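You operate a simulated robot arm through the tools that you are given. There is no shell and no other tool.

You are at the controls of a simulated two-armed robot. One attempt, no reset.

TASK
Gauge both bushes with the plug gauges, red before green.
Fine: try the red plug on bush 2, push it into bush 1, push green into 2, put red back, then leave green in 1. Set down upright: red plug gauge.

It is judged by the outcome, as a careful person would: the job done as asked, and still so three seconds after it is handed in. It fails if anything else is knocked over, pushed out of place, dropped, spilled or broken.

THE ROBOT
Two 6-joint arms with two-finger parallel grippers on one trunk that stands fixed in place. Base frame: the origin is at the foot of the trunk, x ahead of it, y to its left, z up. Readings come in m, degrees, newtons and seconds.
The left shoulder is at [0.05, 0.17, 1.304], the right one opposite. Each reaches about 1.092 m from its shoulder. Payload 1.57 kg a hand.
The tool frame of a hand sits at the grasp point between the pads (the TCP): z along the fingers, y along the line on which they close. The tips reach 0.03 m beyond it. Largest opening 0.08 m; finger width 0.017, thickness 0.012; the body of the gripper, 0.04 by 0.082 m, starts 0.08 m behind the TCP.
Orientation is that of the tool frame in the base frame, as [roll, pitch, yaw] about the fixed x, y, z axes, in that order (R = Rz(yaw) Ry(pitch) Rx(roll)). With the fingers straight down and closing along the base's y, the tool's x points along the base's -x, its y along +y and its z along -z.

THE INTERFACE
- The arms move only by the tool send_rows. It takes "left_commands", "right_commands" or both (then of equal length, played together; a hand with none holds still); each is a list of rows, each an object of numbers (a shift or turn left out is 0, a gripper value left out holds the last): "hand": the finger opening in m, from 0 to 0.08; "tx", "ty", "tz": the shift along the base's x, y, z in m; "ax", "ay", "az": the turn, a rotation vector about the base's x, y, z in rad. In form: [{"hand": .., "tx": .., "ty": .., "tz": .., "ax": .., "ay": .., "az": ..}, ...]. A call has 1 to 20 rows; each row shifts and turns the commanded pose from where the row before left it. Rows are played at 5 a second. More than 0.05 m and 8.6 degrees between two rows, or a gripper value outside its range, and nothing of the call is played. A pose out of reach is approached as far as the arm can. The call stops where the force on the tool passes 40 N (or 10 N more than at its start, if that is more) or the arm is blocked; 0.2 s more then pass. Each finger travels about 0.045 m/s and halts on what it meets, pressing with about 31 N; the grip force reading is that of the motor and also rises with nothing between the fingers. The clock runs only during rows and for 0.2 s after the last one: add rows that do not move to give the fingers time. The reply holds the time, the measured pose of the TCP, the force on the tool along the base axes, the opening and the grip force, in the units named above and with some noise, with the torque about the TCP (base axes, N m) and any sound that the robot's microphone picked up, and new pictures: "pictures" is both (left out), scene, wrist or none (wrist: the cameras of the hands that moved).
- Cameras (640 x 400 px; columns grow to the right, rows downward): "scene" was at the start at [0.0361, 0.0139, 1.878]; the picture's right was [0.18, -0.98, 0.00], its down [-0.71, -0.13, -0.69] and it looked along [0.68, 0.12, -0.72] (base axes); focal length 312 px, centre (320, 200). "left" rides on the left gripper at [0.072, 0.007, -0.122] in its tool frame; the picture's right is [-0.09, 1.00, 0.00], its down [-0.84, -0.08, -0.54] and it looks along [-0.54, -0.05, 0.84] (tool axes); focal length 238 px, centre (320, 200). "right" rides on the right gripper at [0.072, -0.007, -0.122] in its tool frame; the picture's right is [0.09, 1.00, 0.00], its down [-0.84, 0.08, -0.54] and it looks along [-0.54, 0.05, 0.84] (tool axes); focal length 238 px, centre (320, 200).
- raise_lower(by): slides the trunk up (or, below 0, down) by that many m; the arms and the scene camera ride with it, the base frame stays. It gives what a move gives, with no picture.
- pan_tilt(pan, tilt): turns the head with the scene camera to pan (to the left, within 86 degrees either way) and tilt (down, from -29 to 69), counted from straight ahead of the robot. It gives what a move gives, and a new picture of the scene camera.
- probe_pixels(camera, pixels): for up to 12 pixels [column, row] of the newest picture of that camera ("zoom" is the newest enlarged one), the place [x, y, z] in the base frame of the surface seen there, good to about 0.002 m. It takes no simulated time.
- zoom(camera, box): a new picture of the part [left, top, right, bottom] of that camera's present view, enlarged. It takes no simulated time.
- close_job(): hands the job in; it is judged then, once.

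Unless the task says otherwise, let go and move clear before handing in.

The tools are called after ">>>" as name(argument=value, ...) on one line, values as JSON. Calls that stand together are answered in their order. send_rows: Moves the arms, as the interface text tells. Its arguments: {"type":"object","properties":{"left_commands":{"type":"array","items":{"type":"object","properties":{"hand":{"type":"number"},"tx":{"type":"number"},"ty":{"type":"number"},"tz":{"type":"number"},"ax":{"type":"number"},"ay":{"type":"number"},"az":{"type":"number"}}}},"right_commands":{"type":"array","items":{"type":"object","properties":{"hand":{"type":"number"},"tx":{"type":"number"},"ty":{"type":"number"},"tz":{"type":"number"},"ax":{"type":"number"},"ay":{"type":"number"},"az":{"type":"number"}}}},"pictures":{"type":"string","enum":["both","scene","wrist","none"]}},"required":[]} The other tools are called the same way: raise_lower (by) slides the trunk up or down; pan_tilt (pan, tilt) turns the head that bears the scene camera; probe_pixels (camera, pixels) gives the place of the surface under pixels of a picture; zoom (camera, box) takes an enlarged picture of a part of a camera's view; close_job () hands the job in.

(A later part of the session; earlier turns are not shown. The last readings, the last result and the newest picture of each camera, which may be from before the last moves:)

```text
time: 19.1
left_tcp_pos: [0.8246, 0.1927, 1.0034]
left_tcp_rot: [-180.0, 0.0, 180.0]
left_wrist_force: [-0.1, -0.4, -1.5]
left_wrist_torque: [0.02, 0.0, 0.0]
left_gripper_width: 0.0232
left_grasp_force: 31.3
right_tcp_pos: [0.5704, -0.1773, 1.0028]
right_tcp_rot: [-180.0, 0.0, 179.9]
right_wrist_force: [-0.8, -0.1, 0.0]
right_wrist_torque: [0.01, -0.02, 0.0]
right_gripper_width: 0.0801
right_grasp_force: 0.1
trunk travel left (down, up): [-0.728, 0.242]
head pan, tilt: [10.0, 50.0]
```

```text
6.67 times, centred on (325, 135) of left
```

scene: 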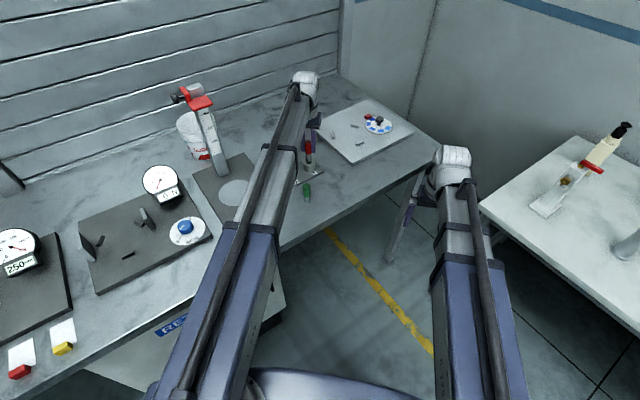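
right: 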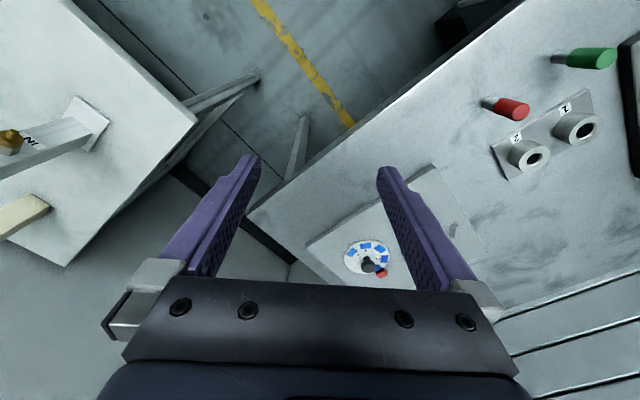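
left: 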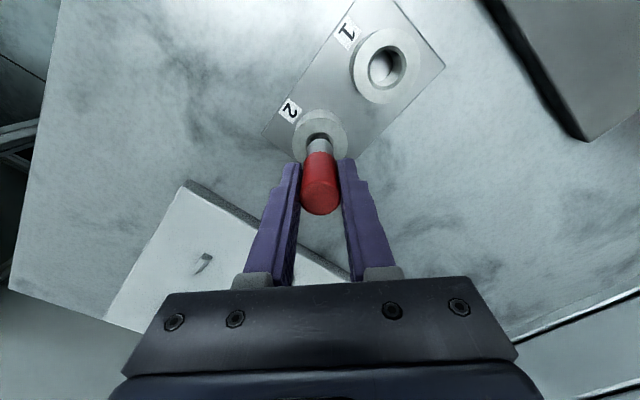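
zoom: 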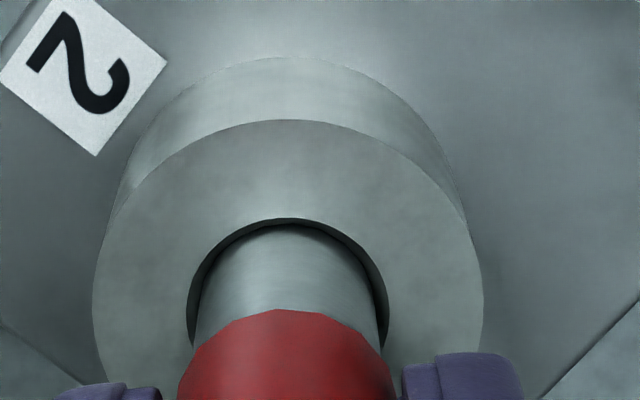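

Still no force; the crescent narrows (rows 218–227). Another 1 mm.

>>> raise_lower(by=-0.001)

>>> zoom(camera="left", box=[285, 105, 365, 165])

```text
time: 19.6
left_tcp_pos: [0.8263, 0.1927, 1.002]
left_tcp_rot: [179.9, 0.0, 180.0]
left_wrist_force: [4.3, 0.7, 10.1]
left_wrist_torque: [0.04, -0.2, 0.0]
left_gripper_width: 0.023
left_grasp_force: 31.5
right_tcp_pos: [0.5703, -0.1768, 1.0023]
right_tcp_rot: [-179.9, 0.1, -179.9]
right_wrist_force: [-0.3, -0.2, 1.4]
right_wrist_torque: [-0.01, 0.01, 0.01]
right_gripper_width: 0.0799
right_grasp_force: 0.0
trunk travel left (down, up): [-0.727, 0.243]
head pan, tilt: [10.0, 50.0]
```

```text
6.67 times, centred on (325, 135) of left
```

zoom: 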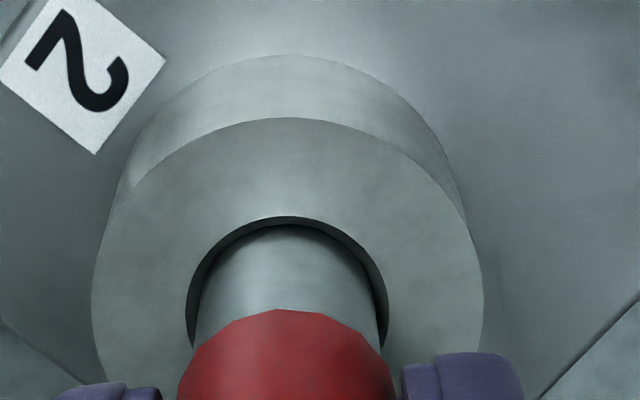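

Contact: 10 N upward with 4 N toward +x and torque -0.2 about y, so the pin rests on the chamfer's -x side. I'll ease it +0.5 mm in x to centre it for a fair try.

>>> send_rows(left_commands=[{"tx": 0.0005}, {}, {}], pictures="none")

```text
time: 20.4
left_tcp_pos: [0.825, 0.1918, 1.0019]
left_tcp_rot: [-180.0, 0.1, -180.0]
left_wrist_force: [6.7, 1.1, 12.1]
left_wrist_torque: [0.05, -0.37, -0.01]
left_gripper_width: 0.023
left_grasp_force: 30.8
right_tcp_pos: [0.5706, -0.1781, 1.0023]
right_tcp_rot: [-180.0, 0.1, 180.0]
right_wrist_force: [0.7, 0.1, -1.0]
right_wrist_torque: [0.03, 0.0, 0.0]
right_gripper_width: 0.08
right_grasp_force: 0.1
trunk travel left (down, up): [-0.727, 0.243]
head pan, tilt: [10.0, 50.0]
```

Force rose to 12 N up and 6.7 N in +x. I'll look at both cameras before doing anything else.

>>> zoom(camera="left", box=[285, 105, 365, 165])

>>> zoom(camera="right", box=[530, 310, 610, 370])

>>> zoom(camera="left", box=[270, 110, 390, 220])

```text
6.67 times, centred on (325, 135) of left
```

zoom: 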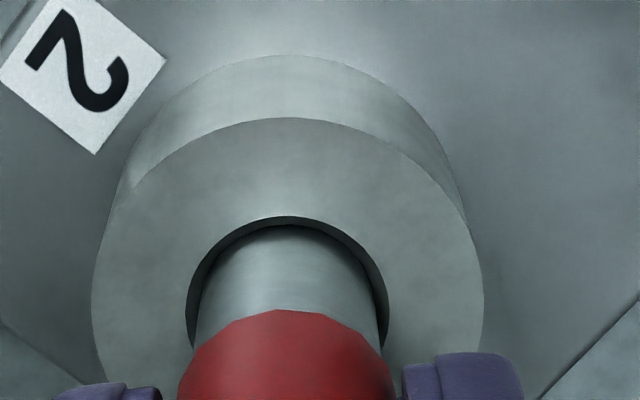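

```text
6.67 times, centred on (570, 340) of right
```

zoom: 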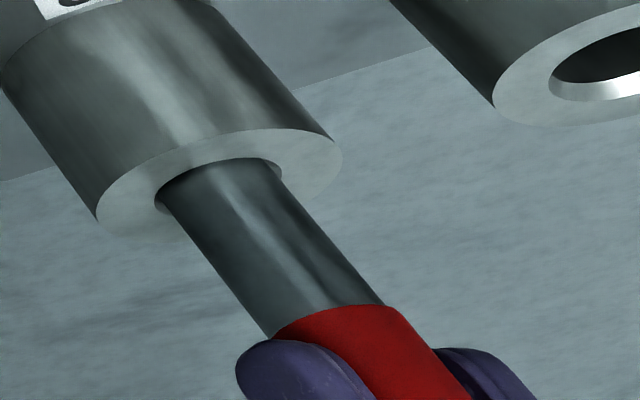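

```text
3.64 times, centred on (330, 165) of left
```

zoom: 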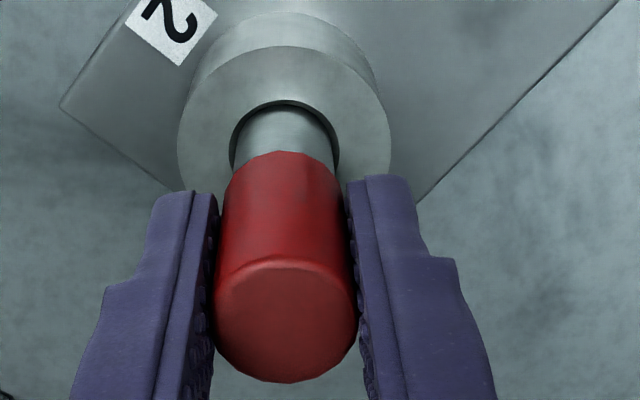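

The pin is seated centrally on bush 2's chamfer (even crescent, right view shows it in the mouth) and does not go in under 12 N: red is too big for bush 2, as a try should show. I raise 20 mm to carry it to bush 1.

>>> raise_lower(by=0.02)

>>> zoom(camera="left", box=[260, 20, 420, 220])

```text
time: 21.1
left_tcp_pos: [0.8253, 0.1921, 1.0214]
left_tcp_rot: [180.0, -0.1, 180.0]
left_wrist_force: [-1.1, 0.2, -0.8]
left_wrist_torque: [0.02, 0.03, 0.0]
left_gripper_width: 0.0228
left_grasp_force: 30.9
right_tcp_pos: [0.5715, -0.1779, 1.0213]
right_tcp_rot: [-179.9, 0.1, 179.9]
right_wrist_force: [-0.2, 0.1, 0.2]
right_wrist_torque: [0.0, -0.01, 0.0]
right_gripper_width: 0.0799
right_grasp_force: 0.0
trunk travel left (down, up): [-0.747, 0.223]
head pan, tilt: [10.0, 50.0]
```

```text
2.00 times, centred on (340, 120) of left
```

zoom: 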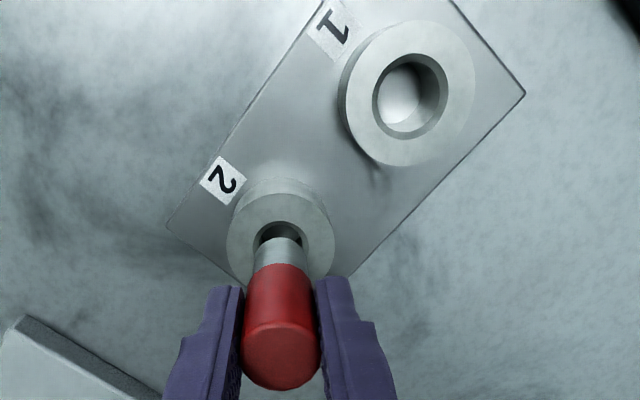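

Lifted free. I'll re-measure bush 1 (near (383,66)) and the plug's cap from here for the next placement.

>>> zoom(camera="left", box=[340, 20, 430, 110])

```text
4.44 times, centred on (385, 65) of left
```

zoom: 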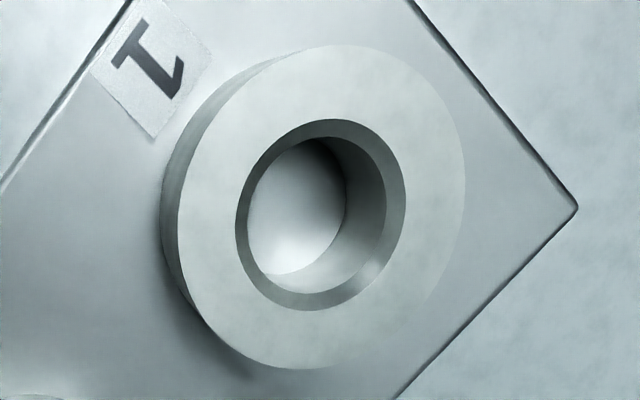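

>>> probe_pixels(camera="zoom", pixels=[[205, 212], [437, 212], [320, 80], [320, 345], [240, 120], [402, 305], [402, 120], [240, 305]])

>>> zoom(camera="left", box=[280, 130, 360, 220])

```text
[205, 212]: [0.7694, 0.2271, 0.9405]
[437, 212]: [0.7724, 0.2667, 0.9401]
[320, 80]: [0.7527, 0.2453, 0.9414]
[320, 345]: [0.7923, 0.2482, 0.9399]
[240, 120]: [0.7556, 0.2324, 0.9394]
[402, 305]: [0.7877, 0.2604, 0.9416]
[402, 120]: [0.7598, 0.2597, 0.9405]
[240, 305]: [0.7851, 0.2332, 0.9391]
```

```text
4.44 times, centred on (320, 175) of left
```

zoom: 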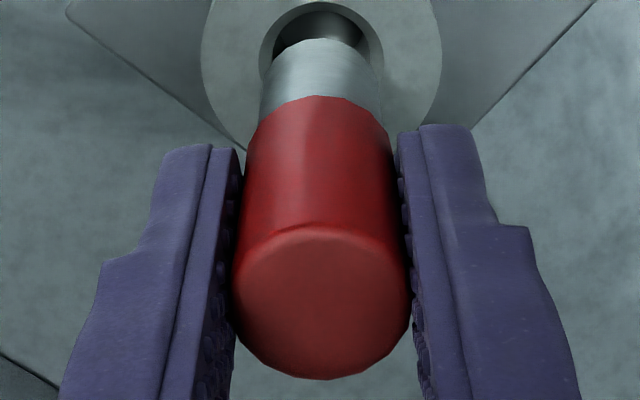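

Bush 1 is still at (0.772,0.2466), unmoved, and red sits unchanged in the fingers. I'll shift (-0.0537,+0.0537) to be above bush 1.

>>> send_rows(left_commands=[{"tx": -0.018, "ty": 0.018}, {"tx": -0.018, "ty": 0.018}, {"tx": -0.0177, "ty": 0.0177}, {}, {}], pictures="wrist")

>>> raise_lower(by=-0.013)

>>> zoom(camera="left", box=[285, 105, 365, 165])

>>> zoom(camera="right", box=[560, 260, 640, 320])

```text
time: 22.3
left_tcp_pos: [0.7706, 0.2467, 1.021]
left_tcp_rot: [180.0, 0.0, -180.0]
left_wrist_force: [-0.2, 0.9, -1.2]
left_wrist_torque: [0.0, 0.04, -0.01]
left_gripper_width: 0.0228
left_grasp_force: 30.6
right_tcp_pos: [0.5718, -0.1778, 1.0221]
right_tcp_rot: [180.0, 0.1, -180.0]
right_wrist_force: [-0.2, -0.4, -0.1]
right_wrist_torque: [-0.01, -0.02, 0.01]
right_gripper_width: 0.0799
right_grasp_force: 0.1
trunk travel left (down, up): [-0.747, 0.223]
head pan, tilt: [10.0, 50.0]
```

left: 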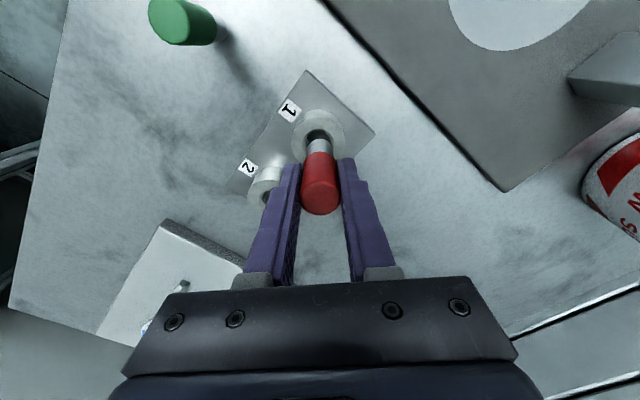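

```text
time: 22.9
left_tcp_pos: [0.7707, 0.2483, 1.0082]
left_tcp_rot: [180.0, 0.0, 180.0]
left_wrist_force: [0.1, 0.5, -1.1]
left_wrist_torque: [0.02, 0.02, 0.01]
left_gripper_width: 0.0232
left_grasp_force: 30.6
right_tcp_pos: [0.5709, -0.1781, 1.01]
right_tcp_rot: [-180.0, -0.1, -180.0]
right_wrist_force: [0.1, 0.9, -0.6]
right_wrist_torque: [0.04, -0.03, 0.01]
right_gripper_width: 0.08
right_grasp_force: 0.1
trunk travel left (down, up): [-0.734, 0.236]
head pan, tilt: [10.0, 50.0]
```

```text
6.67 times, centred on (325, 135) of left
```

zoom: 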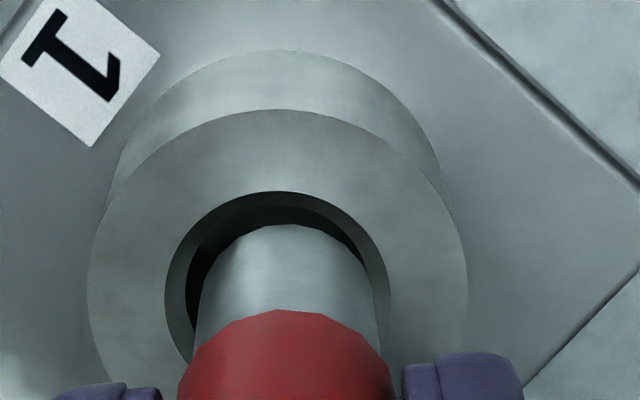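

```text
6.67 times, centred on (600, 290) of right
```

zoom: 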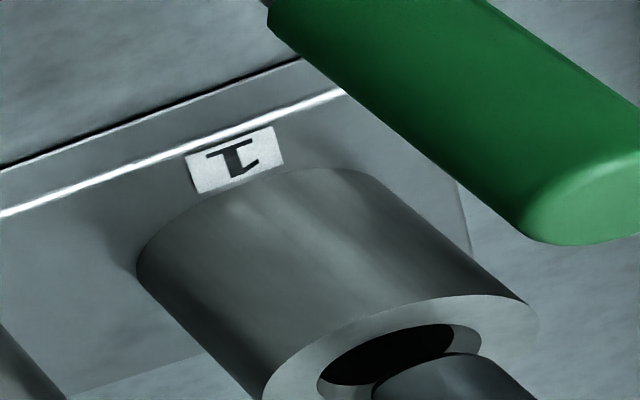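

In the left view the chamfer spans 165–391 (centre 278) while the pin is centred at 288, so the plug is about 1.2 mm too far in +y; in x it matches. I'll correct -1.2 mm in y and lower 3 mm.

>>> send_rows(left_commands=[{"ty": -0.0012}, {}], pictures="none")

>>> raise_lower(by=-0.003)

>>> zoom(camera="left", box=[285, 105, 365, 165])

```text
time: 23.5
left_tcp_pos: [0.7707, 0.2472, 1.0082]
left_tcp_rot: [180.0, 0.0, 180.0]
left_wrist_force: [-0.1, 0.3, -1.9]
left_wrist_torque: [0.01, -0.01, -0.02]
left_gripper_width: 0.023
left_grasp_force: 31.2
right_tcp_pos: [0.5704, -0.1779, 1.0096]
right_tcp_rot: [-180.0, 0.0, 180.0]
right_wrist_force: [-0.5, 0.9, 0.0]
right_wrist_torque: [0.0, 0.03, 0.03]
right_gripper_width: 0.0799
right_grasp_force: 0.1
trunk travel left (down, up): [-0.734, 0.236]
head pan, tilt: [10.0, 50.0]
```

```text
time: 24.0
left_tcp_pos: [0.7709, 0.2467, 1.0062]
left_tcp_rot: [-180.0, 0.1, -180.0]
left_wrist_force: [-0.7, 0.6, -0.4]
left_wrist_torque: [0.03, 0.02, 0.01]
left_gripper_width: 0.0233
left_grasp_force: 31.7
right_tcp_pos: [0.5713, -0.1773, 1.0058]
right_tcp_rot: [-180.0, 0.1, -180.0]
right_wrist_force: [-0.6, 0.8, -0.3]
right_wrist_torque: [-0.01, 0.03, -0.01]
right_gripper_width: 0.0802
right_grasp_force: 0.1
trunk travel left (down, up): [-0.731, 0.239]
head pan, tilt: [10.0, 50.0]
```

```text
6.67 times, centred on (325, 135) of left
```

zoom: 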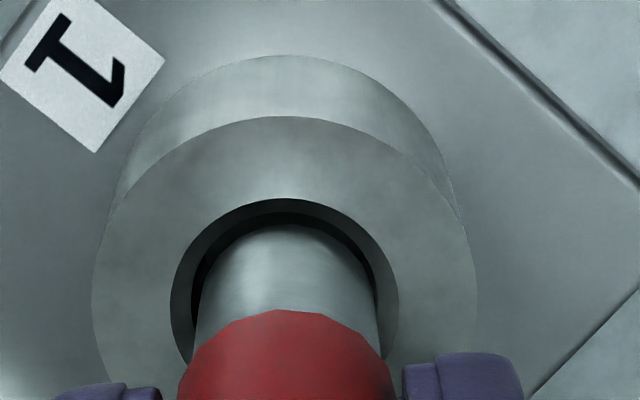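

The chamfer (170–399, centre 284.5) versus pin centre 288 leaves about 0.4 mm in y, and perhaps 0.3–0.5 mm too far in +x. I'll correct and lower 2 mm with a look.

>>> send_rows(left_commands=[{"tx": -0.0004, "ty": -0.0004}, {}], pictures="none")

>>> raise_lower(by=-0.002)

>>> zoom(camera="left", box=[295, 110, 350, 150])

```text
time: 24.6
left_tcp_pos: [0.7694, 0.2462, 1.0064]
left_tcp_rot: [179.9, 0.0, 180.0]
left_wrist_force: [-0.5, -0.7, -1.3]
left_wrist_torque: [-0.01, 0.01, 0.02]
left_gripper_width: 0.0231
left_grasp_force: 30.7
right_tcp_pos: [0.5702, -0.1781, 1.0059]
right_tcp_rot: [-179.9, 0.0, 179.9]
right_wrist_force: [0.4, 0.7, -0.1]
right_wrist_torque: [0.0, -0.03, -0.01]
right_gripper_width: 0.0797
right_grasp_force: 0.0
trunk travel left (down, up): [-0.731, 0.239]
head pan, tilt: [10.0, 50.0]
```

```text
time: 25.1
left_tcp_pos: [0.772, 0.2461, 1.0037]
left_tcp_rot: [180.0, 0.0, 179.9]
left_wrist_force: [0.1, -0.4, -1.4]
left_wrist_torque: [-0.01, 0.04, 0.04]
left_gripper_width: 0.0232
left_grasp_force: 30.7
right_tcp_pos: [0.5708, -0.1774, 1.0034]
right_tcp_rot: [-180.0, 0.0, -180.0]
right_wrist_force: [0.7, -0.2, 0.3]
right_wrist_torque: [0.01, 0.0, 0.02]
right_gripper_width: 0.0802
right_grasp_force: 0.0
trunk travel left (down, up): [-0.729, 0.241]
head pan, tilt: [10.0, 50.0]
```

```text
10.00 times, centred on (322, 130) of left
```

zoom: 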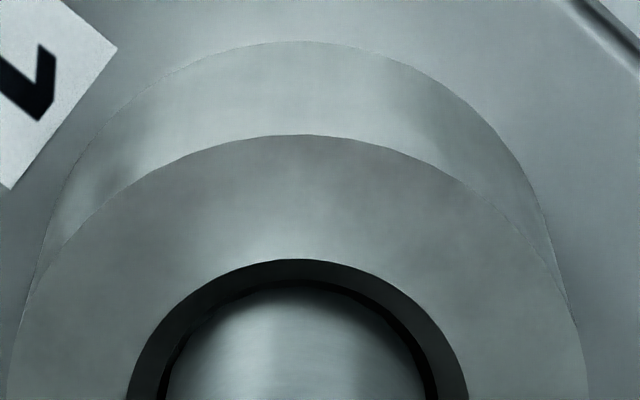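

At 10x the pin (165–427) is centred in the chamfer (127–468) and clear of the bore edge. I continue down 3 mm watching the force.

>>> raise_lower(by=-0.003)

>>> zoom(camera="left", box=[285, 105, 365, 165])

```text
time: 25.6
left_tcp_pos: [0.7704, 0.2461, 1.0006]
left_tcp_rot: [180.0, 0.0, 180.0]
left_wrist_force: [1.4, 0.5, -0.8]
left_wrist_torque: [0.0, -0.06, -0.03]
left_gripper_width: 0.0227
left_grasp_force: 30.7
right_tcp_pos: [0.5708, -0.1776, 1.001]
right_tcp_rot: [180.0, 0.1, -179.9]
right_wrist_force: [0.0, 0.4, -0.2]
right_wrist_torque: [0.05, 0.04, 0.02]
right_gripper_width: 0.0801
right_grasp_force: 0.0
trunk travel left (down, up): [-0.726, 0.244]
head pan, tilt: [10.0, 50.0]
```

```text
6.67 times, centred on (325, 135) of left
```

zoom: 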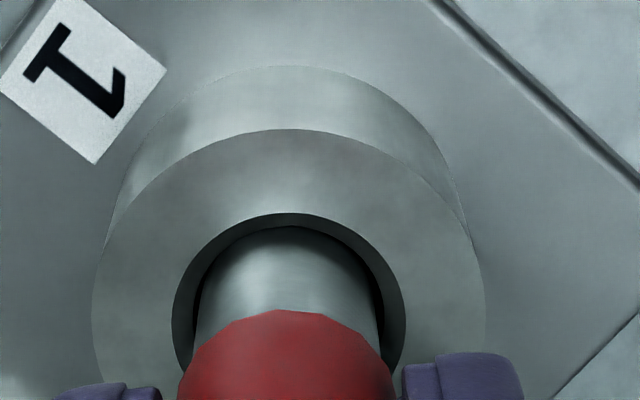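

Only 1.4 N so far, pin going in. Another 2 mm.

>>> raise_lower(by=-0.002)

```text
time: 26.1
left_tcp_pos: [0.7709, 0.246, 0.9984]
left_tcp_rot: [179.9, 0.0, 180.0]
left_wrist_force: [1.3, 0.0, -1.1]
left_wrist_torque: [-0.05, -0.07, -0.03]
left_gripper_width: 0.0234
left_grasp_force: 31.7
right_tcp_pos: [0.5706, -0.1781, 0.9989]
right_tcp_rot: [179.9, 0.0, 180.0]
right_wrist_force: [0.0, 0.2, -0.4]
right_wrist_torque: [0.02, 0.0, 0.02]
right_gripper_width: 0.0802
right_grasp_force: 0.1
trunk travel left (down, up): [-0.724, 0.246]
head pan, tilt: [10.0, 50.0]
```

The pin is entering with a light +x side force of 1.3 N. I'll ease +0.3 mm in x and go down 4 mm.

>>> send_rows(left_commands=[{"tx": 0.0003}, {}], pictures="none")

>>> raise_lower(by=-0.004)

```text
time: 26.8
left_tcp_pos: [0.7692, 0.2461, 0.9975]
left_tcp_rot: [-179.9, -0.1, -179.9]
left_wrist_force: [-0.7, -0.3, -1.9]
left_wrist_torque: [0.0, -0.01, -0.01]
left_gripper_width: 0.0229
left_grasp_force: 30.8
right_tcp_pos: [0.5708, -0.1775, 0.9981]
right_tcp_rot: [179.9, 0.0, -180.0]
right_wrist_force: [0.1, 0.0, -0.7]
right_wrist_torque: [0.03, -0.02, 0.01]
right_gripper_width: 0.0799
right_grasp_force: 0.1
trunk travel left (down, up): [-0.724, 0.246]
head pan, tilt: [10.0, 50.0]
```

```text
time: 27.3
left_tcp_pos: [0.7707, 0.2468, 0.9954]
left_tcp_rot: [-180.0, 0.0, 180.0]
left_wrist_force: [-0.1, -0.7, -0.3]
left_wrist_torque: [0.02, -0.03, 0.03]
left_gripper_width: 0.0233
left_grasp_force: 30.4
right_tcp_pos: [0.5712, -0.1776, 0.9941]
right_tcp_rot: [180.0, 0.0, 179.9]
right_wrist_force: [0.4, -0.4, 0.2]
right_wrist_torque: [0.0, -0.02, -0.01]
right_gripper_width: 0.08
right_grasp_force: 0.1
trunk travel left (down, up): [-0.72, 0.25]
head pan, tilt: [10.0, 50.0]
```

No side force now; the pin is 11 mm in. I lower another 8 mm.

>>> raise_lower(by=-0.008)

```text
time: 27.9
left_tcp_pos: [0.7705, 0.2467, 0.9872]
left_tcp_rot: [-180.0, -0.1, -180.0]
left_wrist_force: [-0.1, 0.1, -0.6]
left_wrist_torque: [-0.01, 0.03, -0.02]
left_gripper_width: 0.0232
left_grasp_force: 31.6
right_tcp_pos: [0.5699, -0.1773, 0.9866]
right_tcp_rot: [-180.0, 0.0, -180.0]
right_wrist_force: [0.4, 0.3, 0.5]
right_wrist_torque: [0.02, 0.01, -0.01]
right_gripper_width: 0.0801
right_grasp_force: 0.1
trunk travel left (down, up): [-0.712, 0.258]
head pan, tilt: [10.0, 50.0]
```

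Still free (forces within noise). Another 7 mm down.

>>> raise_lower(by=-0.007)

>>> zoom(camera="left", box=[270, 120, 390, 220])

```text
time: 28.4
left_tcp_pos: [0.7708, 0.2457, 0.9795]
left_tcp_rot: [-180.0, -0.1, 180.0]
left_wrist_force: [-0.2, -0.4, -1.4]
left_wrist_torque: [-0.02, 0.03, 0.0]
left_gripper_width: 0.0232
left_grasp_force: 30.6
right_tcp_pos: [0.5713, -0.1786, 0.9798]
right_tcp_rot: [-180.0, 0.1, 180.0]
right_wrist_force: [0.3, -0.4, -0.1]
right_wrist_torque: [-0.03, 0.02, 0.0]
right_gripper_width: 0.08
right_grasp_force: 0.1
trunk travel left (down, up): [-0.705, 0.265]
head pan, tilt: [10.0, 50.0]
```

```text
4.00 times, centred on (330, 170) of left
```

zoom: 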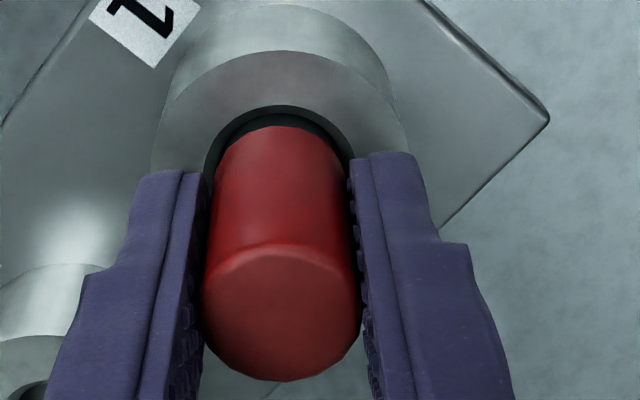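

Nearly seated; fingertips are at z≈0.95, still above the bush top. I lower 3 mm, then in single mm to contact.

>>> raise_lower(by=-0.003)

```text
time: 28.9
left_tcp_pos: [0.7713, 0.2475, 0.9763]
left_tcp_rot: [-180.0, 0.0, 179.9]
left_wrist_force: [0.2, -0.1, -0.7]
left_wrist_torque: [0.03, -0.02, 0.0]
left_gripper_width: 0.0231
left_grasp_force: 30.9
right_tcp_pos: [0.5699, -0.1775, 0.9774]
right_tcp_rot: [-179.9, 0.0, -179.9]
right_wrist_force: [0.6, -1.0, 0.0]
right_wrist_torque: [-0.02, -0.01, 0.04]
right_gripper_width: 0.0799
right_grasp_force: 0.1
trunk travel left (down, up): [-0.702, 0.268]
head pan, tilt: [10.0, 50.0]
```

>>> raise_lower(by=-0.001)

```text
time: 29.4
left_tcp_pos: [0.7706, 0.2459, 0.9772]
left_tcp_rot: [-180.0, 0.0, -180.0]
left_wrist_force: [-0.8, 0.5, -0.5]
left_wrist_torque: [-0.01, 0.03, 0.01]
left_gripper_width: 0.023
left_grasp_force: 30.6
right_tcp_pos: [0.571, -0.1774, 0.9754]
right_tcp_rot: [180.0, -0.1, 180.0]
right_wrist_force: [0.6, 0.0, -0.3]
right_wrist_torque: [0.02, -0.02, 0.0]
right_gripper_width: 0.0798
right_grasp_force: 0.0
trunk travel left (down, up): [-0.701, 0.269]
head pan, tilt: [10.0, 50.0]
```

No contact yet; one more millimetre.

>>> raise_lower(by=-0.001)

>>> zoom(camera="left", box=[270, 120, 390, 220])

```text
time: 29.9
left_tcp_pos: [0.7709, 0.2462, 0.9764]
left_tcp_rot: [179.9, 0.0, 180.0]
left_wrist_force: [1.2, 0.5, 7.7]
left_wrist_torque: [0.01, -0.11, 0.04]
left_gripper_width: 0.0231
left_grasp_force: 31.0
right_tcp_pos: [0.5706, -0.1776, 0.9755]
right_tcp_rot: [179.9, 0.0, -180.0]
right_wrist_force: [0.2, -0.1, -0.2]
right_wrist_torque: [0.0, -0.02, -0.01]
right_gripper_width: 0.0798
right_grasp_force: 0.0
trunk travel left (down, up): [-0.7, 0.27]
head pan, tilt: [10.0, 50.0]
```

```text
4.00 times, centred on (330, 170) of left
```

zoom: 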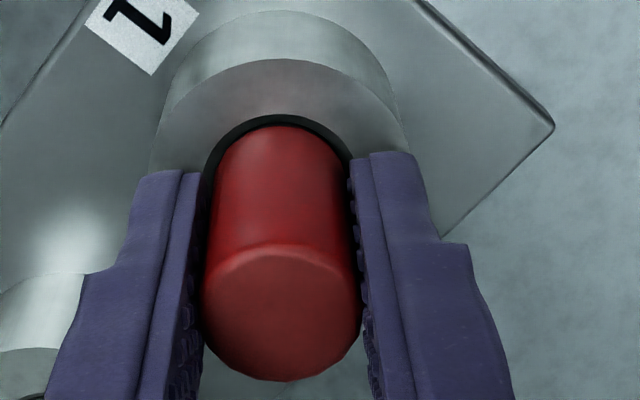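

Seated: 7.7 N of upward force with the trunk 9 mm above its table-grasp height, so the pin is on the plate in bush 1. I open the fingers partway to release red.

>>> send_rows(left_commands=[{"hand": 0.03}, {"hand": 0.045}, {"hand": 0.055}, {"hand": 0.055}, {"hand": 0.055}], pictures="wrist")

>>> raise_lower(by=0.06)

>>> zoom(camera="left", box=[240, 0, 400, 200])

```text
time: 31.1
left_tcp_pos: [0.7703, 0.2461, 0.9746]
left_tcp_rot: [-179.9, 0.0, -180.0]
left_wrist_force: [-0.3, 0.0, -0.3]
left_wrist_torque: [-0.02, -0.04, -0.01]
left_gripper_width: 0.0552
left_grasp_force: 0.0
right_tcp_pos: [0.5707, -0.1768, 0.9745]
right_tcp_rot: [-180.0, 0.0, -180.0]
right_wrist_force: [-0.9, -1.2, 0.4]
right_wrist_torque: [0.0, 0.0, 0.01]
right_gripper_width: 0.08
right_grasp_force: 0.2
trunk travel left (down, up): [-0.7, 0.27]
head pan, tilt: [10.0, 50.0]
```

left: 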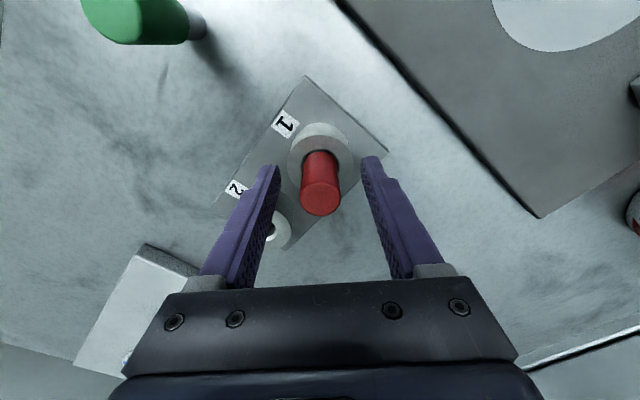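

```text
time: 32.1
left_tcp_pos: [0.7704, 0.2462, 1.0347]
left_tcp_rot: [-180.0, -0.1, 180.0]
left_wrist_force: [0.5, -0.2, -0.2]
left_wrist_torque: [0.01, 0.02, 0.01]
left_gripper_width: 0.0548
left_grasp_force: 0.0
right_tcp_pos: [0.5706, -0.1779, 1.0356]
right_tcp_rot: [179.9, 0.0, 180.0]
right_wrist_force: [-0.6, 0.4, 0.2]
right_wrist_torque: [0.01, -0.01, 0.01]
right_gripper_width: 0.0802
right_grasp_force: 0.0
trunk travel left (down, up): [-0.76, 0.21]
head pan, tilt: [10.0, 50.0]
```

```text
2.00 times, centred on (320, 100) of left
```

zoom: 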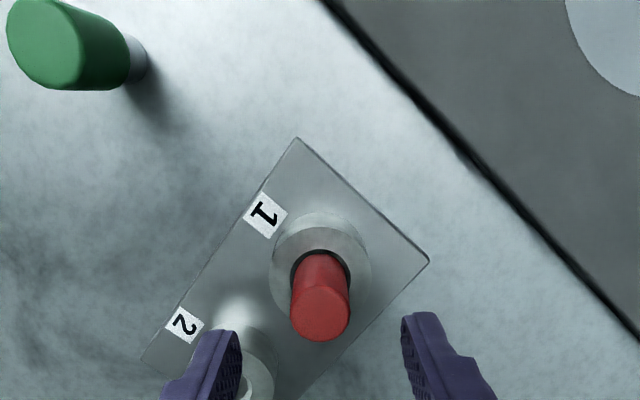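

Red stands in bush 1 and I'm clear above. Next I move over green at (0.678,0.1705), tips at 1.005 passing above everything.

>>> send_rows(left_commands=[{"tx": -0.023, "ty": -0.019, "hand": 0.07}, {"tx": -0.023, "ty": -0.019}, {"tx": -0.023, "ty": -0.019}, {"tx": -0.0232, "ty": -0.0187}, {}, {}], pictures="wrist")

>>> zoom(camera="left", box=[270, 110, 370, 190])

```text
time: 33.5
left_tcp_pos: [0.6801, 0.1704, 1.0357]
left_tcp_rot: [-180.0, -0.1, -180.0]
left_wrist_force: [0.6, 0.4, -0.9]
left_wrist_torque: [0.0, 0.01, -0.02]
left_gripper_width: 0.0701
left_grasp_force: 0.3
right_tcp_pos: [0.5718, -0.1771, 1.0348]
right_tcp_rot: [-179.9, 0.0, 180.0]
right_wrist_force: [0.5, -0.3, -0.2]
right_wrist_torque: [0.01, 0.01, -0.03]
right_gripper_width: 0.0797
right_grasp_force: 0.0
trunk travel left (down, up): [-0.76, 0.21]
head pan, tilt: [10.0, 50.0]
```

left: 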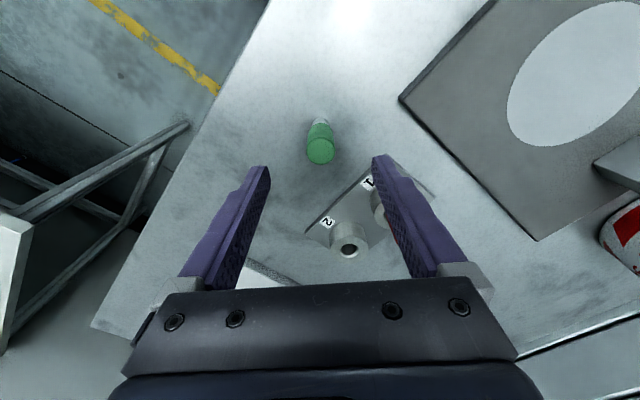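

```text
5.00 times, centred on (320, 150) of left
```

zoom: 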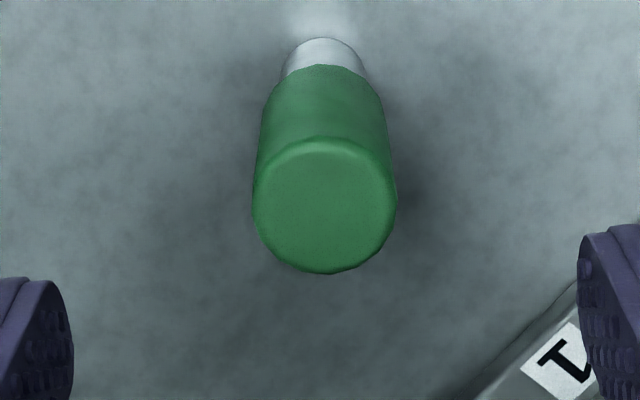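

Green's cap is at (320.8,151), about 2.5 mm in -x and 1 mm in +y of the hand. I'll correct that, then lower 0.069 m to the same height used for red.

>>> send_rows(left_commands=[{"tx": -0.0022, "ty": 0.001}, {}, {}], pictures="none")

>>> raise_lower(by=-0.069)

>>> zoom(camera="left", box=[220, 100, 420, 230])

```text
time: 34.4
left_tcp_pos: [0.6765, 0.1712, 1.0347]
left_tcp_rot: [180.0, -0.1, 180.0]
left_wrist_force: [1.1, -0.4, 1.3]
left_wrist_torque: [0.0, -0.01, 0.02]
left_gripper_width: 0.0698
left_grasp_force: 0.0
right_tcp_pos: [0.5713, -0.1763, 1.0365]
right_tcp_rot: [180.0, -0.1, 180.0]
right_wrist_force: [-0.1, 0.0, -0.6]
right_wrist_torque: [0.01, 0.0, 0.02]
right_gripper_width: 0.08
right_grasp_force: 0.0
trunk travel left (down, up): [-0.76, 0.21]
head pan, tilt: [10.0, 50.0]
```

```text
time: 35.4
left_tcp_pos: [0.6774, 0.1716, 0.9659]
left_tcp_rot: [-179.9, 0.0, 180.0]
left_wrist_force: [0.2, -0.4, 0.5]
left_wrist_torque: [0.01, -0.03, -0.01]
left_gripper_width: 0.0703
left_grasp_force: 0.0
right_tcp_pos: [0.572, -0.177, 0.9658]
right_tcp_rot: [-179.9, -0.1, -180.0]
right_wrist_force: [0.9, 0.6, -0.2]
right_wrist_torque: [-0.01, -0.02, -0.01]
right_gripper_width: 0.08
right_grasp_force: 0.1
trunk travel left (down, up): [-0.691, 0.279]
head pan, tilt: [10.0, 50.0]
```

```text
3.08 times, centred on (320, 165) of left
```

zoom: 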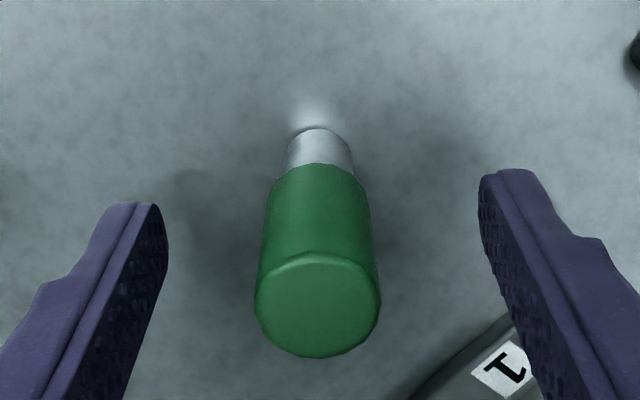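

Green is centred at (319,199) between the fingers. I close on its handle.

>>> send_rows(left_commands=[{"hand": 0.05}, {"hand": 0.03}, {"hand": 0.01}, {"hand": 0.01}, {"hand": 0.01}, {"hand": 0.01}], pictures="none")

>>> raise_lower(by=0.06)

>>> zoom(camera="left", box=[220, 100, 480, 300])

```text
time: 36.8
left_tcp_pos: [0.6772, 0.1693, 0.9656]
left_tcp_rot: [180.0, 0.0, 180.0]
left_wrist_force: [-0.3, 0.3, 0.0]
left_wrist_torque: [-0.04, 0.03, 0.02]
left_gripper_width: 0.0231
left_grasp_force: 30.8
right_tcp_pos: [0.5721, -0.1777, 0.9664]
right_tcp_rot: [-180.0, -0.1, 179.9]
right_wrist_force: [0.4, 0.0, -0.4]
right_wrist_torque: [-0.01, -0.01, 0.0]
right_gripper_width: 0.08
right_grasp_force: 0.1
trunk travel left (down, up): [-0.691, 0.279]
head pan, tilt: [10.0, 50.0]
```

```text
time: 37.8
left_tcp_pos: [0.6782, 0.1701, 1.0258]
left_tcp_rot: [180.0, 0.0, -180.0]
left_wrist_force: [-0.6, -0.8, -1.1]
left_wrist_torque: [0.0, -0.02, 0.01]
left_gripper_width: 0.0231
left_grasp_force: 31.6
right_tcp_pos: [0.5711, -0.1774, 1.0259]
right_tcp_rot: [180.0, 0.0, 180.0]
right_wrist_force: [0.0, -0.5, 0.3]
right_wrist_torque: [0.03, 0.01, 0.03]
right_gripper_width: 0.0797
right_grasp_force: 0.1
trunk travel left (down, up): [-0.751, 0.219]
head pan, tilt: [10.0, 50.0]
```

```text
2.00 times, centred on (350, 200) of left
```

zoom: 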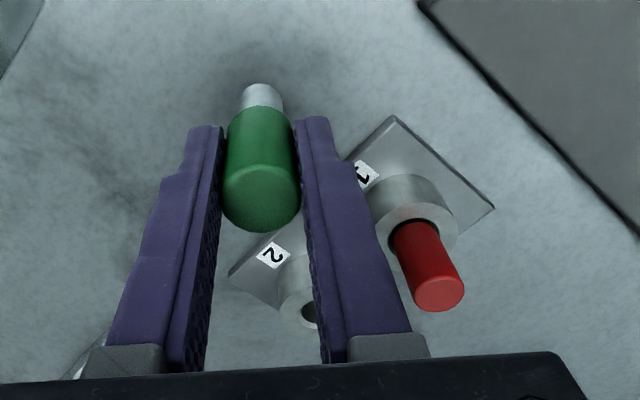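

Green is gripped and lifted, pin end at about 0.961. I carry it (+0.147,+0.0225) to above bush 2, passing well clear of red in bush 1.

>>> send_rows(left_commands=[{"tx": 0.025, "ty": 0}, {"tx": 0.0245, "ty": 0}, {"tx": 0.0245, "ty": 0.0045}, {"tx": 0.0245, "ty": 0.006}, {"tx": 0.0245, "ty": 0.006}, {"tx": 0.024, "ty": 0.006}, {}, {}], pictures="wrist")

>>> raise_lower(by=-0.016)

>>> zoom(camera="left", box=[285, 105, 365, 165])

```text
time: 39.6
left_tcp_pos: [0.8243, 0.1929, 1.0249]
left_tcp_rot: [179.9, 0.0, 180.0]
left_wrist_force: [-0.2, 0.2, -1.2]
left_wrist_torque: [-0.01, 0.01, 0.0]
left_gripper_width: 0.0231
left_grasp_force: 31.1
right_tcp_pos: [0.5708, -0.1766, 1.0277]
right_tcp_rot: [-180.0, 0.0, -180.0]
right_wrist_force: [0.0, 0.3, -0.8]
right_wrist_torque: [-0.03, -0.02, -0.02]
right_gripper_width: 0.0798
right_grasp_force: 0.1
trunk travel left (down, up): [-0.751, 0.219]
head pan, tilt: [10.0, 50.0]
```

left: 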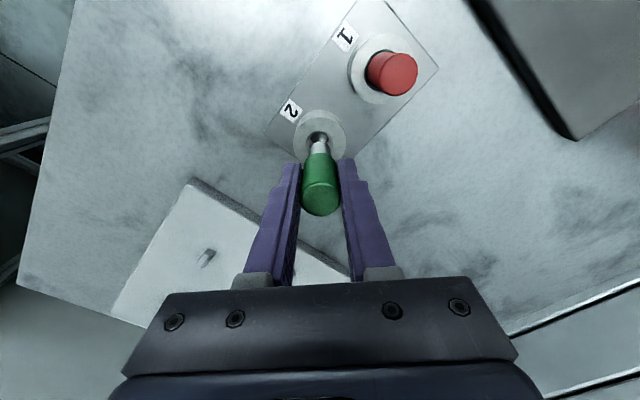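

```text
time: 40.2
left_tcp_pos: [0.823, 0.1937, 1.0096]
left_tcp_rot: [180.0, 0.0, 179.9]
left_wrist_force: [-0.2, 0.3, -0.5]
left_wrist_torque: [0.02, 0.0, 0.01]
left_gripper_width: 0.0233
left_grasp_force: 31.1
right_tcp_pos: [0.5711, -0.1774, 1.0097]
right_tcp_rot: [179.9, 0.0, -180.0]
right_wrist_force: [-0.8, -0.9, -0.1]
right_wrist_torque: [-0.01, -0.03, 0.01]
right_gripper_width: 0.0802
right_grasp_force: 0.0
trunk travel left (down, up): [-0.735, 0.235]
head pan, tilt: [10.0, 50.0]
```

```text
6.67 times, centred on (325, 135) of left
```

zoom: 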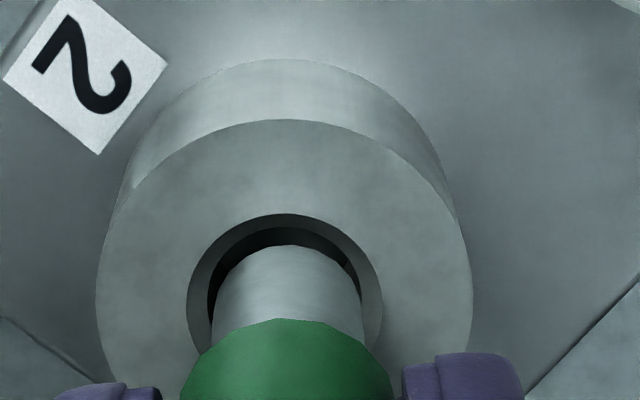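

Over bush 2 the bore spans 208–363 (centre 285.5) and green's pin 213–362 (centre 287.5): only about 0.3 mm off in y. I'll correct it and lower 3 mm.

>>> send_rows(left_commands=[{"tx": 0.0002, "ty": -0.0003}, {}], pictures="none")

>>> raise_lower(by=-0.004)

>>> zoom(camera="left", box=[295, 115, 350, 155])

```text
time: 40.9
left_tcp_pos: [0.8248, 0.1928, 1.0113]
left_tcp_rot: [180.0, 0.0, 180.0]
left_wrist_force: [0.0, 0.1, -0.7]
left_wrist_torque: [0.0, 0.02, 0.01]
left_gripper_width: 0.0233
left_grasp_force: 31.3
right_tcp_pos: [0.5713, -0.1778, 1.0102]
right_tcp_rot: [180.0, 0.1, -180.0]
right_wrist_force: [0.1, -0.2, 0.5]
right_wrist_torque: [0.01, -0.05, 0.0]
right_gripper_width: 0.08
right_grasp_force: 0.0
trunk travel left (down, up): [-0.735, 0.235]
head pan, tilt: [10.0, 50.0]
```

```text
time: 41.4
left_tcp_pos: [0.824, 0.1911, 1.0069]
left_tcp_rot: [180.0, 0.1, -180.0]
left_wrist_force: [-0.4, -0.6, -1.5]
left_wrist_torque: [0.01, -0.01, 0.0]
left_gripper_width: 0.0232
left_grasp_force: 30.9
right_tcp_pos: [0.571, -0.176, 1.006]
right_tcp_rot: [180.0, 0.0, -180.0]
right_wrist_force: [0.7, 0.5, 0.7]
right_wrist_torque: [-0.02, 0.03, -0.02]
right_gripper_width: 0.0802
right_grasp_force: 0.1
trunk travel left (down, up): [-0.731, 0.239]
head pan, tilt: [10.0, 50.0]
```

```text
10.00 times, centred on (322, 135) of left
```

zoom: 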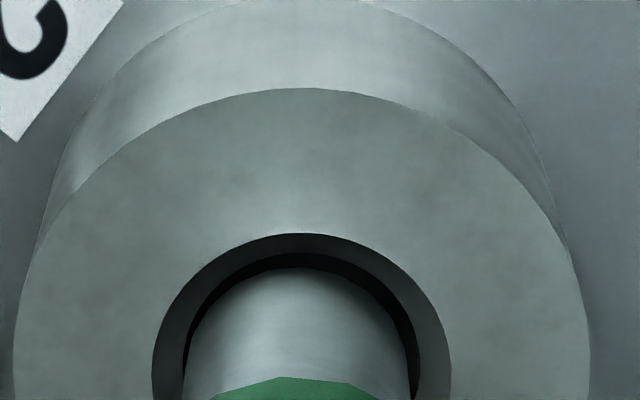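

At 10x the pin (186–412) sits about 0.25 mm left of the bore's centre and perhaps 0.3 mm short in x. I nudge (+0.3,+0.2) mm and lower 3 mm.

>>> send_rows(left_commands=[{"tx": 0.0003, "ty": 0.0002}, {}], pictures="none")

>>> raise_lower(by=-0.003)

>>> zoom(camera="left", box=[295, 115, 350, 155])

```text
time: 42.0
left_tcp_pos: [0.8239, 0.1919, 1.0056]
left_tcp_rot: [180.0, 0.0, 180.0]
left_wrist_force: [0.2, 0.2, -1.0]
left_wrist_torque: [-0.04, 0.01, 0.01]
left_gripper_width: 0.023
left_grasp_force: 31.1
right_tcp_pos: [0.571, -0.1765, 1.0067]
right_tcp_rot: [179.9, 0.0, 180.0]
right_wrist_force: [-0.7, 0.2, 0.0]
right_wrist_torque: [-0.01, -0.01, -0.01]
right_gripper_width: 0.0802
right_grasp_force: 0.0
trunk travel left (down, up): [-0.731, 0.239]
head pan, tilt: [10.0, 50.0]
```

```text
time: 42.5
left_tcp_pos: [0.8245, 0.1913, 1.0025]
left_tcp_rot: [179.9, 0.0, -180.0]
left_wrist_force: [-0.4, 0.2, -0.6]
left_wrist_torque: [0.0, 0.02, 0.02]
left_gripper_width: 0.0231
left_grasp_force: 30.9
right_tcp_pos: [0.5716, -0.1778, 1.0025]
right_tcp_rot: [180.0, 0.0, 180.0]
right_wrist_force: [-0.5, -0.4, 0.5]
right_wrist_torque: [0.04, 0.0, -0.01]
right_gripper_width: 0.0799
right_grasp_force: 0.1
trunk travel left (down, up): [-0.728, 0.242]
head pan, tilt: [10.0, 50.0]
```

```text
10.00 times, centred on (322, 135) of left
```

zoom: 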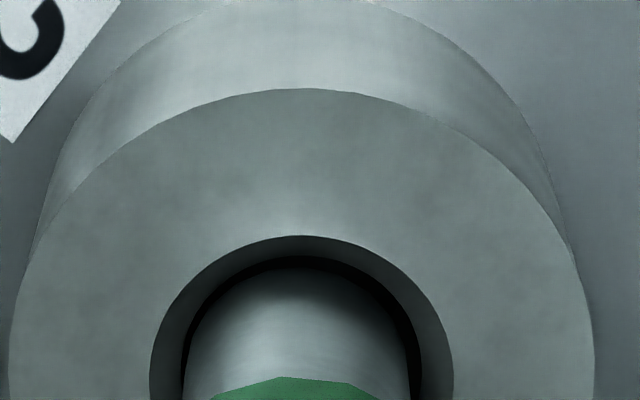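

No contact force; the pin is inside the bore edge (about 5 px left gap, 10 px right). I nudge +0.2 mm in y and go down 3 mm.

>>> send_rows(left_commands=[{"ty": 0.0002}, {}], pictures="none")

>>> raise_lower(by=-0.003)

```text
time: 43.1
left_tcp_pos: [0.8235, 0.1924, 1.0033]
left_tcp_rot: [180.0, 0.0, -179.9]
left_wrist_force: [1.1, 0.8, -1.3]
left_wrist_torque: [0.0, -0.02, 0.0]
left_gripper_width: 0.0231
left_grasp_force: 31.3
right_tcp_pos: [0.5708, -0.1764, 1.0039]
right_tcp_rot: [-180.0, 0.0, 179.9]
right_wrist_force: [0.2, -0.1, -1.1]
right_wrist_torque: [0.01, 0.0, -0.02]
right_gripper_width: 0.08
right_grasp_force: 0.1
trunk travel left (down, up): [-0.728, 0.242]
head pan, tilt: [10.0, 50.0]
```

```text
time: 43.6
left_tcp_pos: [0.8238, 0.193, 1.0004]
left_tcp_rot: [180.0, 0.0, -179.9]
left_wrist_force: [0.2, 0.7, -0.4]
left_wrist_torque: [0.01, 0.0, -0.03]
left_gripper_width: 0.0228
left_grasp_force: 31.0
right_tcp_pos: [0.5695, -0.1779, 0.9991]
right_tcp_rot: [-179.9, 0.1, 180.0]
right_wrist_force: [0.5, -0.3, 0.5]
right_wrist_torque: [-0.01, -0.05, 0.0]
right_gripper_width: 0.0802
right_grasp_force: 0.0
trunk travel left (down, up): [-0.725, 0.245]
head pan, tilt: [10.0, 50.0]
```

Still no resistance, pin end at about 0.935. Down 3 mm more.

>>> raise_lower(by=-0.003)

```text
time: 44.1
left_tcp_pos: [0.8246, 0.1915, 0.9959]
left_tcp_rot: [-180.0, 0.1, 180.0]
left_wrist_force: [0.2, 0.0, -0.5]
left_wrist_torque: [0.02, 0.01, -0.05]
left_gripper_width: 0.0231
left_grasp_force: 30.9
right_tcp_pos: [0.5716, -0.177, 0.9971]
right_tcp_rot: [-180.0, 0.0, -180.0]
right_wrist_force: [-0.2, -0.5, -0.3]
right_wrist_torque: [0.02, -0.02, -0.01]
right_gripper_width: 0.0799
right_grasp_force: 0.0
trunk travel left (down, up): [-0.722, 0.248]
head pan, tilt: [10.0, 50.0]
```

The pin is in the bore freely (about 9 mm). Down another 5 mm.

>>> raise_lower(by=-0.005)

```text
time: 44.7
left_tcp_pos: [0.8238, 0.1925, 0.9925]
left_tcp_rot: [-180.0, 0.0, -180.0]
left_wrist_force: [0.9, -0.1, -0.3]
left_wrist_torque: [0.04, 0.02, 0.02]
left_gripper_width: 0.0231
left_grasp_force: 31.2
right_tcp_pos: [0.5708, -0.1771, 0.9923]
right_tcp_rot: [-180.0, 0.0, 180.0]
right_wrist_force: [0.8, -0.8, -0.3]
right_wrist_torque: [-0.01, 0.01, 0.03]
right_gripper_width: 0.0798
right_grasp_force: 0.1
trunk travel left (down, up): [-0.717, 0.253]
head pan, tilt: [10.0, 50.0]
```

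Still free. Down 8 mm.

>>> raise_lower(by=-0.008)

```text
time: 45.2
left_tcp_pos: [0.8236, 0.1927, 0.9847]
left_tcp_rot: [180.0, -0.1, -180.0]
left_wrist_force: [-0.5, -0.7, 0.6]
left_wrist_torque: [0.01, -0.01, -0.04]
left_gripper_width: 0.0232
left_grasp_force: 31.0
right_tcp_pos: [0.5713, -0.1759, 0.9844]
right_tcp_rot: [-179.9, 0.0, 180.0]
right_wrist_force: [0.7, -0.3, 0.9]
right_wrist_torque: [0.01, -0.01, 0.02]
right_gripper_width: 0.0801
right_grasp_force: 0.1
trunk travel left (down, up): [-0.709, 0.261]
head pan, tilt: [10.0, 50.0]
```

Free still. Down 6 mm, then single mm to the stop.

>>> raise_lower(by=-0.006)

>>> zoom(camera="left", box=[270, 120, 390, 220])

```text
time: 45.8
left_tcp_pos: [0.8238, 0.1928, 0.9778]
left_tcp_rot: [-179.9, 0.1, 180.0]
left_wrist_force: [0.4, -0.1, -0.9]
left_wrist_torque: [0.01, 0.02, -0.02]
left_gripper_width: 0.0232
left_grasp_force: 31.1
right_tcp_pos: [0.5703, -0.1784, 0.9782]
right_tcp_rot: [-180.0, 0.0, 179.9]
right_wrist_force: [0.1, -0.2, 0.0]
right_wrist_torque: [0.01, -0.01, -0.02]
right_gripper_width: 0.0802
right_grasp_force: 0.0
trunk travel left (down, up): [-0.703, 0.267]
head pan, tilt: [10.0, 50.0]
```

```text
4.00 times, centred on (330, 170) of left
```

zoom: 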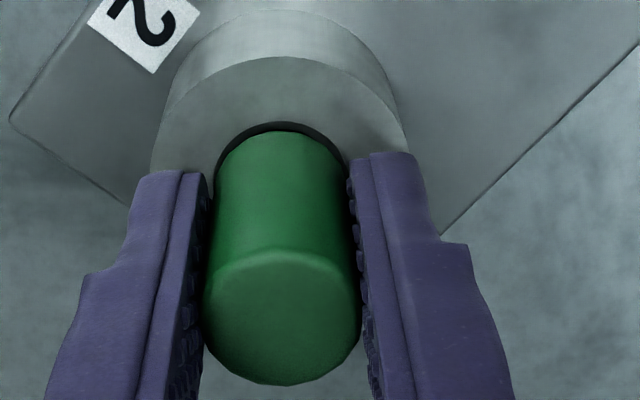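

>>> raise_lower(by=-0.0015)

```text
time: 46.3
left_tcp_pos: [0.8237, 0.1929, 0.9765]
left_tcp_rot: [-179.9, 0.0, -179.9]
left_wrist_force: [-0.9, -0.2, -0.2]
left_wrist_torque: [0.01, 0.03, 0.04]
left_gripper_width: 0.0233
left_grasp_force: 30.7
right_tcp_pos: [0.5721, -0.1783, 0.9766]
right_tcp_rot: [180.0, 0.0, 180.0]
right_wrist_force: [0.2, -0.9, -0.5]
right_wrist_torque: [0.0, 0.01, -0.05]
right_gripper_width: 0.08
right_grasp_force: 0.1
trunk travel left (down, up): [-0.702, 0.268]
head pan, tilt: [10.0, 50.0]
```

No contact yet (travel -0.702); 1 mm more.

>>> raise_lower(by=-0.001)

```text
time: 46.8
left_tcp_pos: [0.8245, 0.1914, 0.9762]
left_tcp_rot: [-180.0, 0.1, 180.0]
left_wrist_force: [2.3, 0.6, 8.0]
left_wrist_torque: [0.03, -0.17, 0.0]
left_gripper_width: 0.0232
left_grasp_force: 30.5
right_tcp_pos: [0.5694, -0.1779, 0.9752]
right_tcp_rot: [-180.0, 0.0, 180.0]
right_wrist_force: [-0.8, -0.7, 1.0]
right_wrist_torque: [-0.03, 0.01, -0.01]
right_gripper_width: 0.0798
right_grasp_force: 0.0
trunk travel left (down, up): [-0.701, 0.269]
head pan, tilt: [10.0, 50.0]
```

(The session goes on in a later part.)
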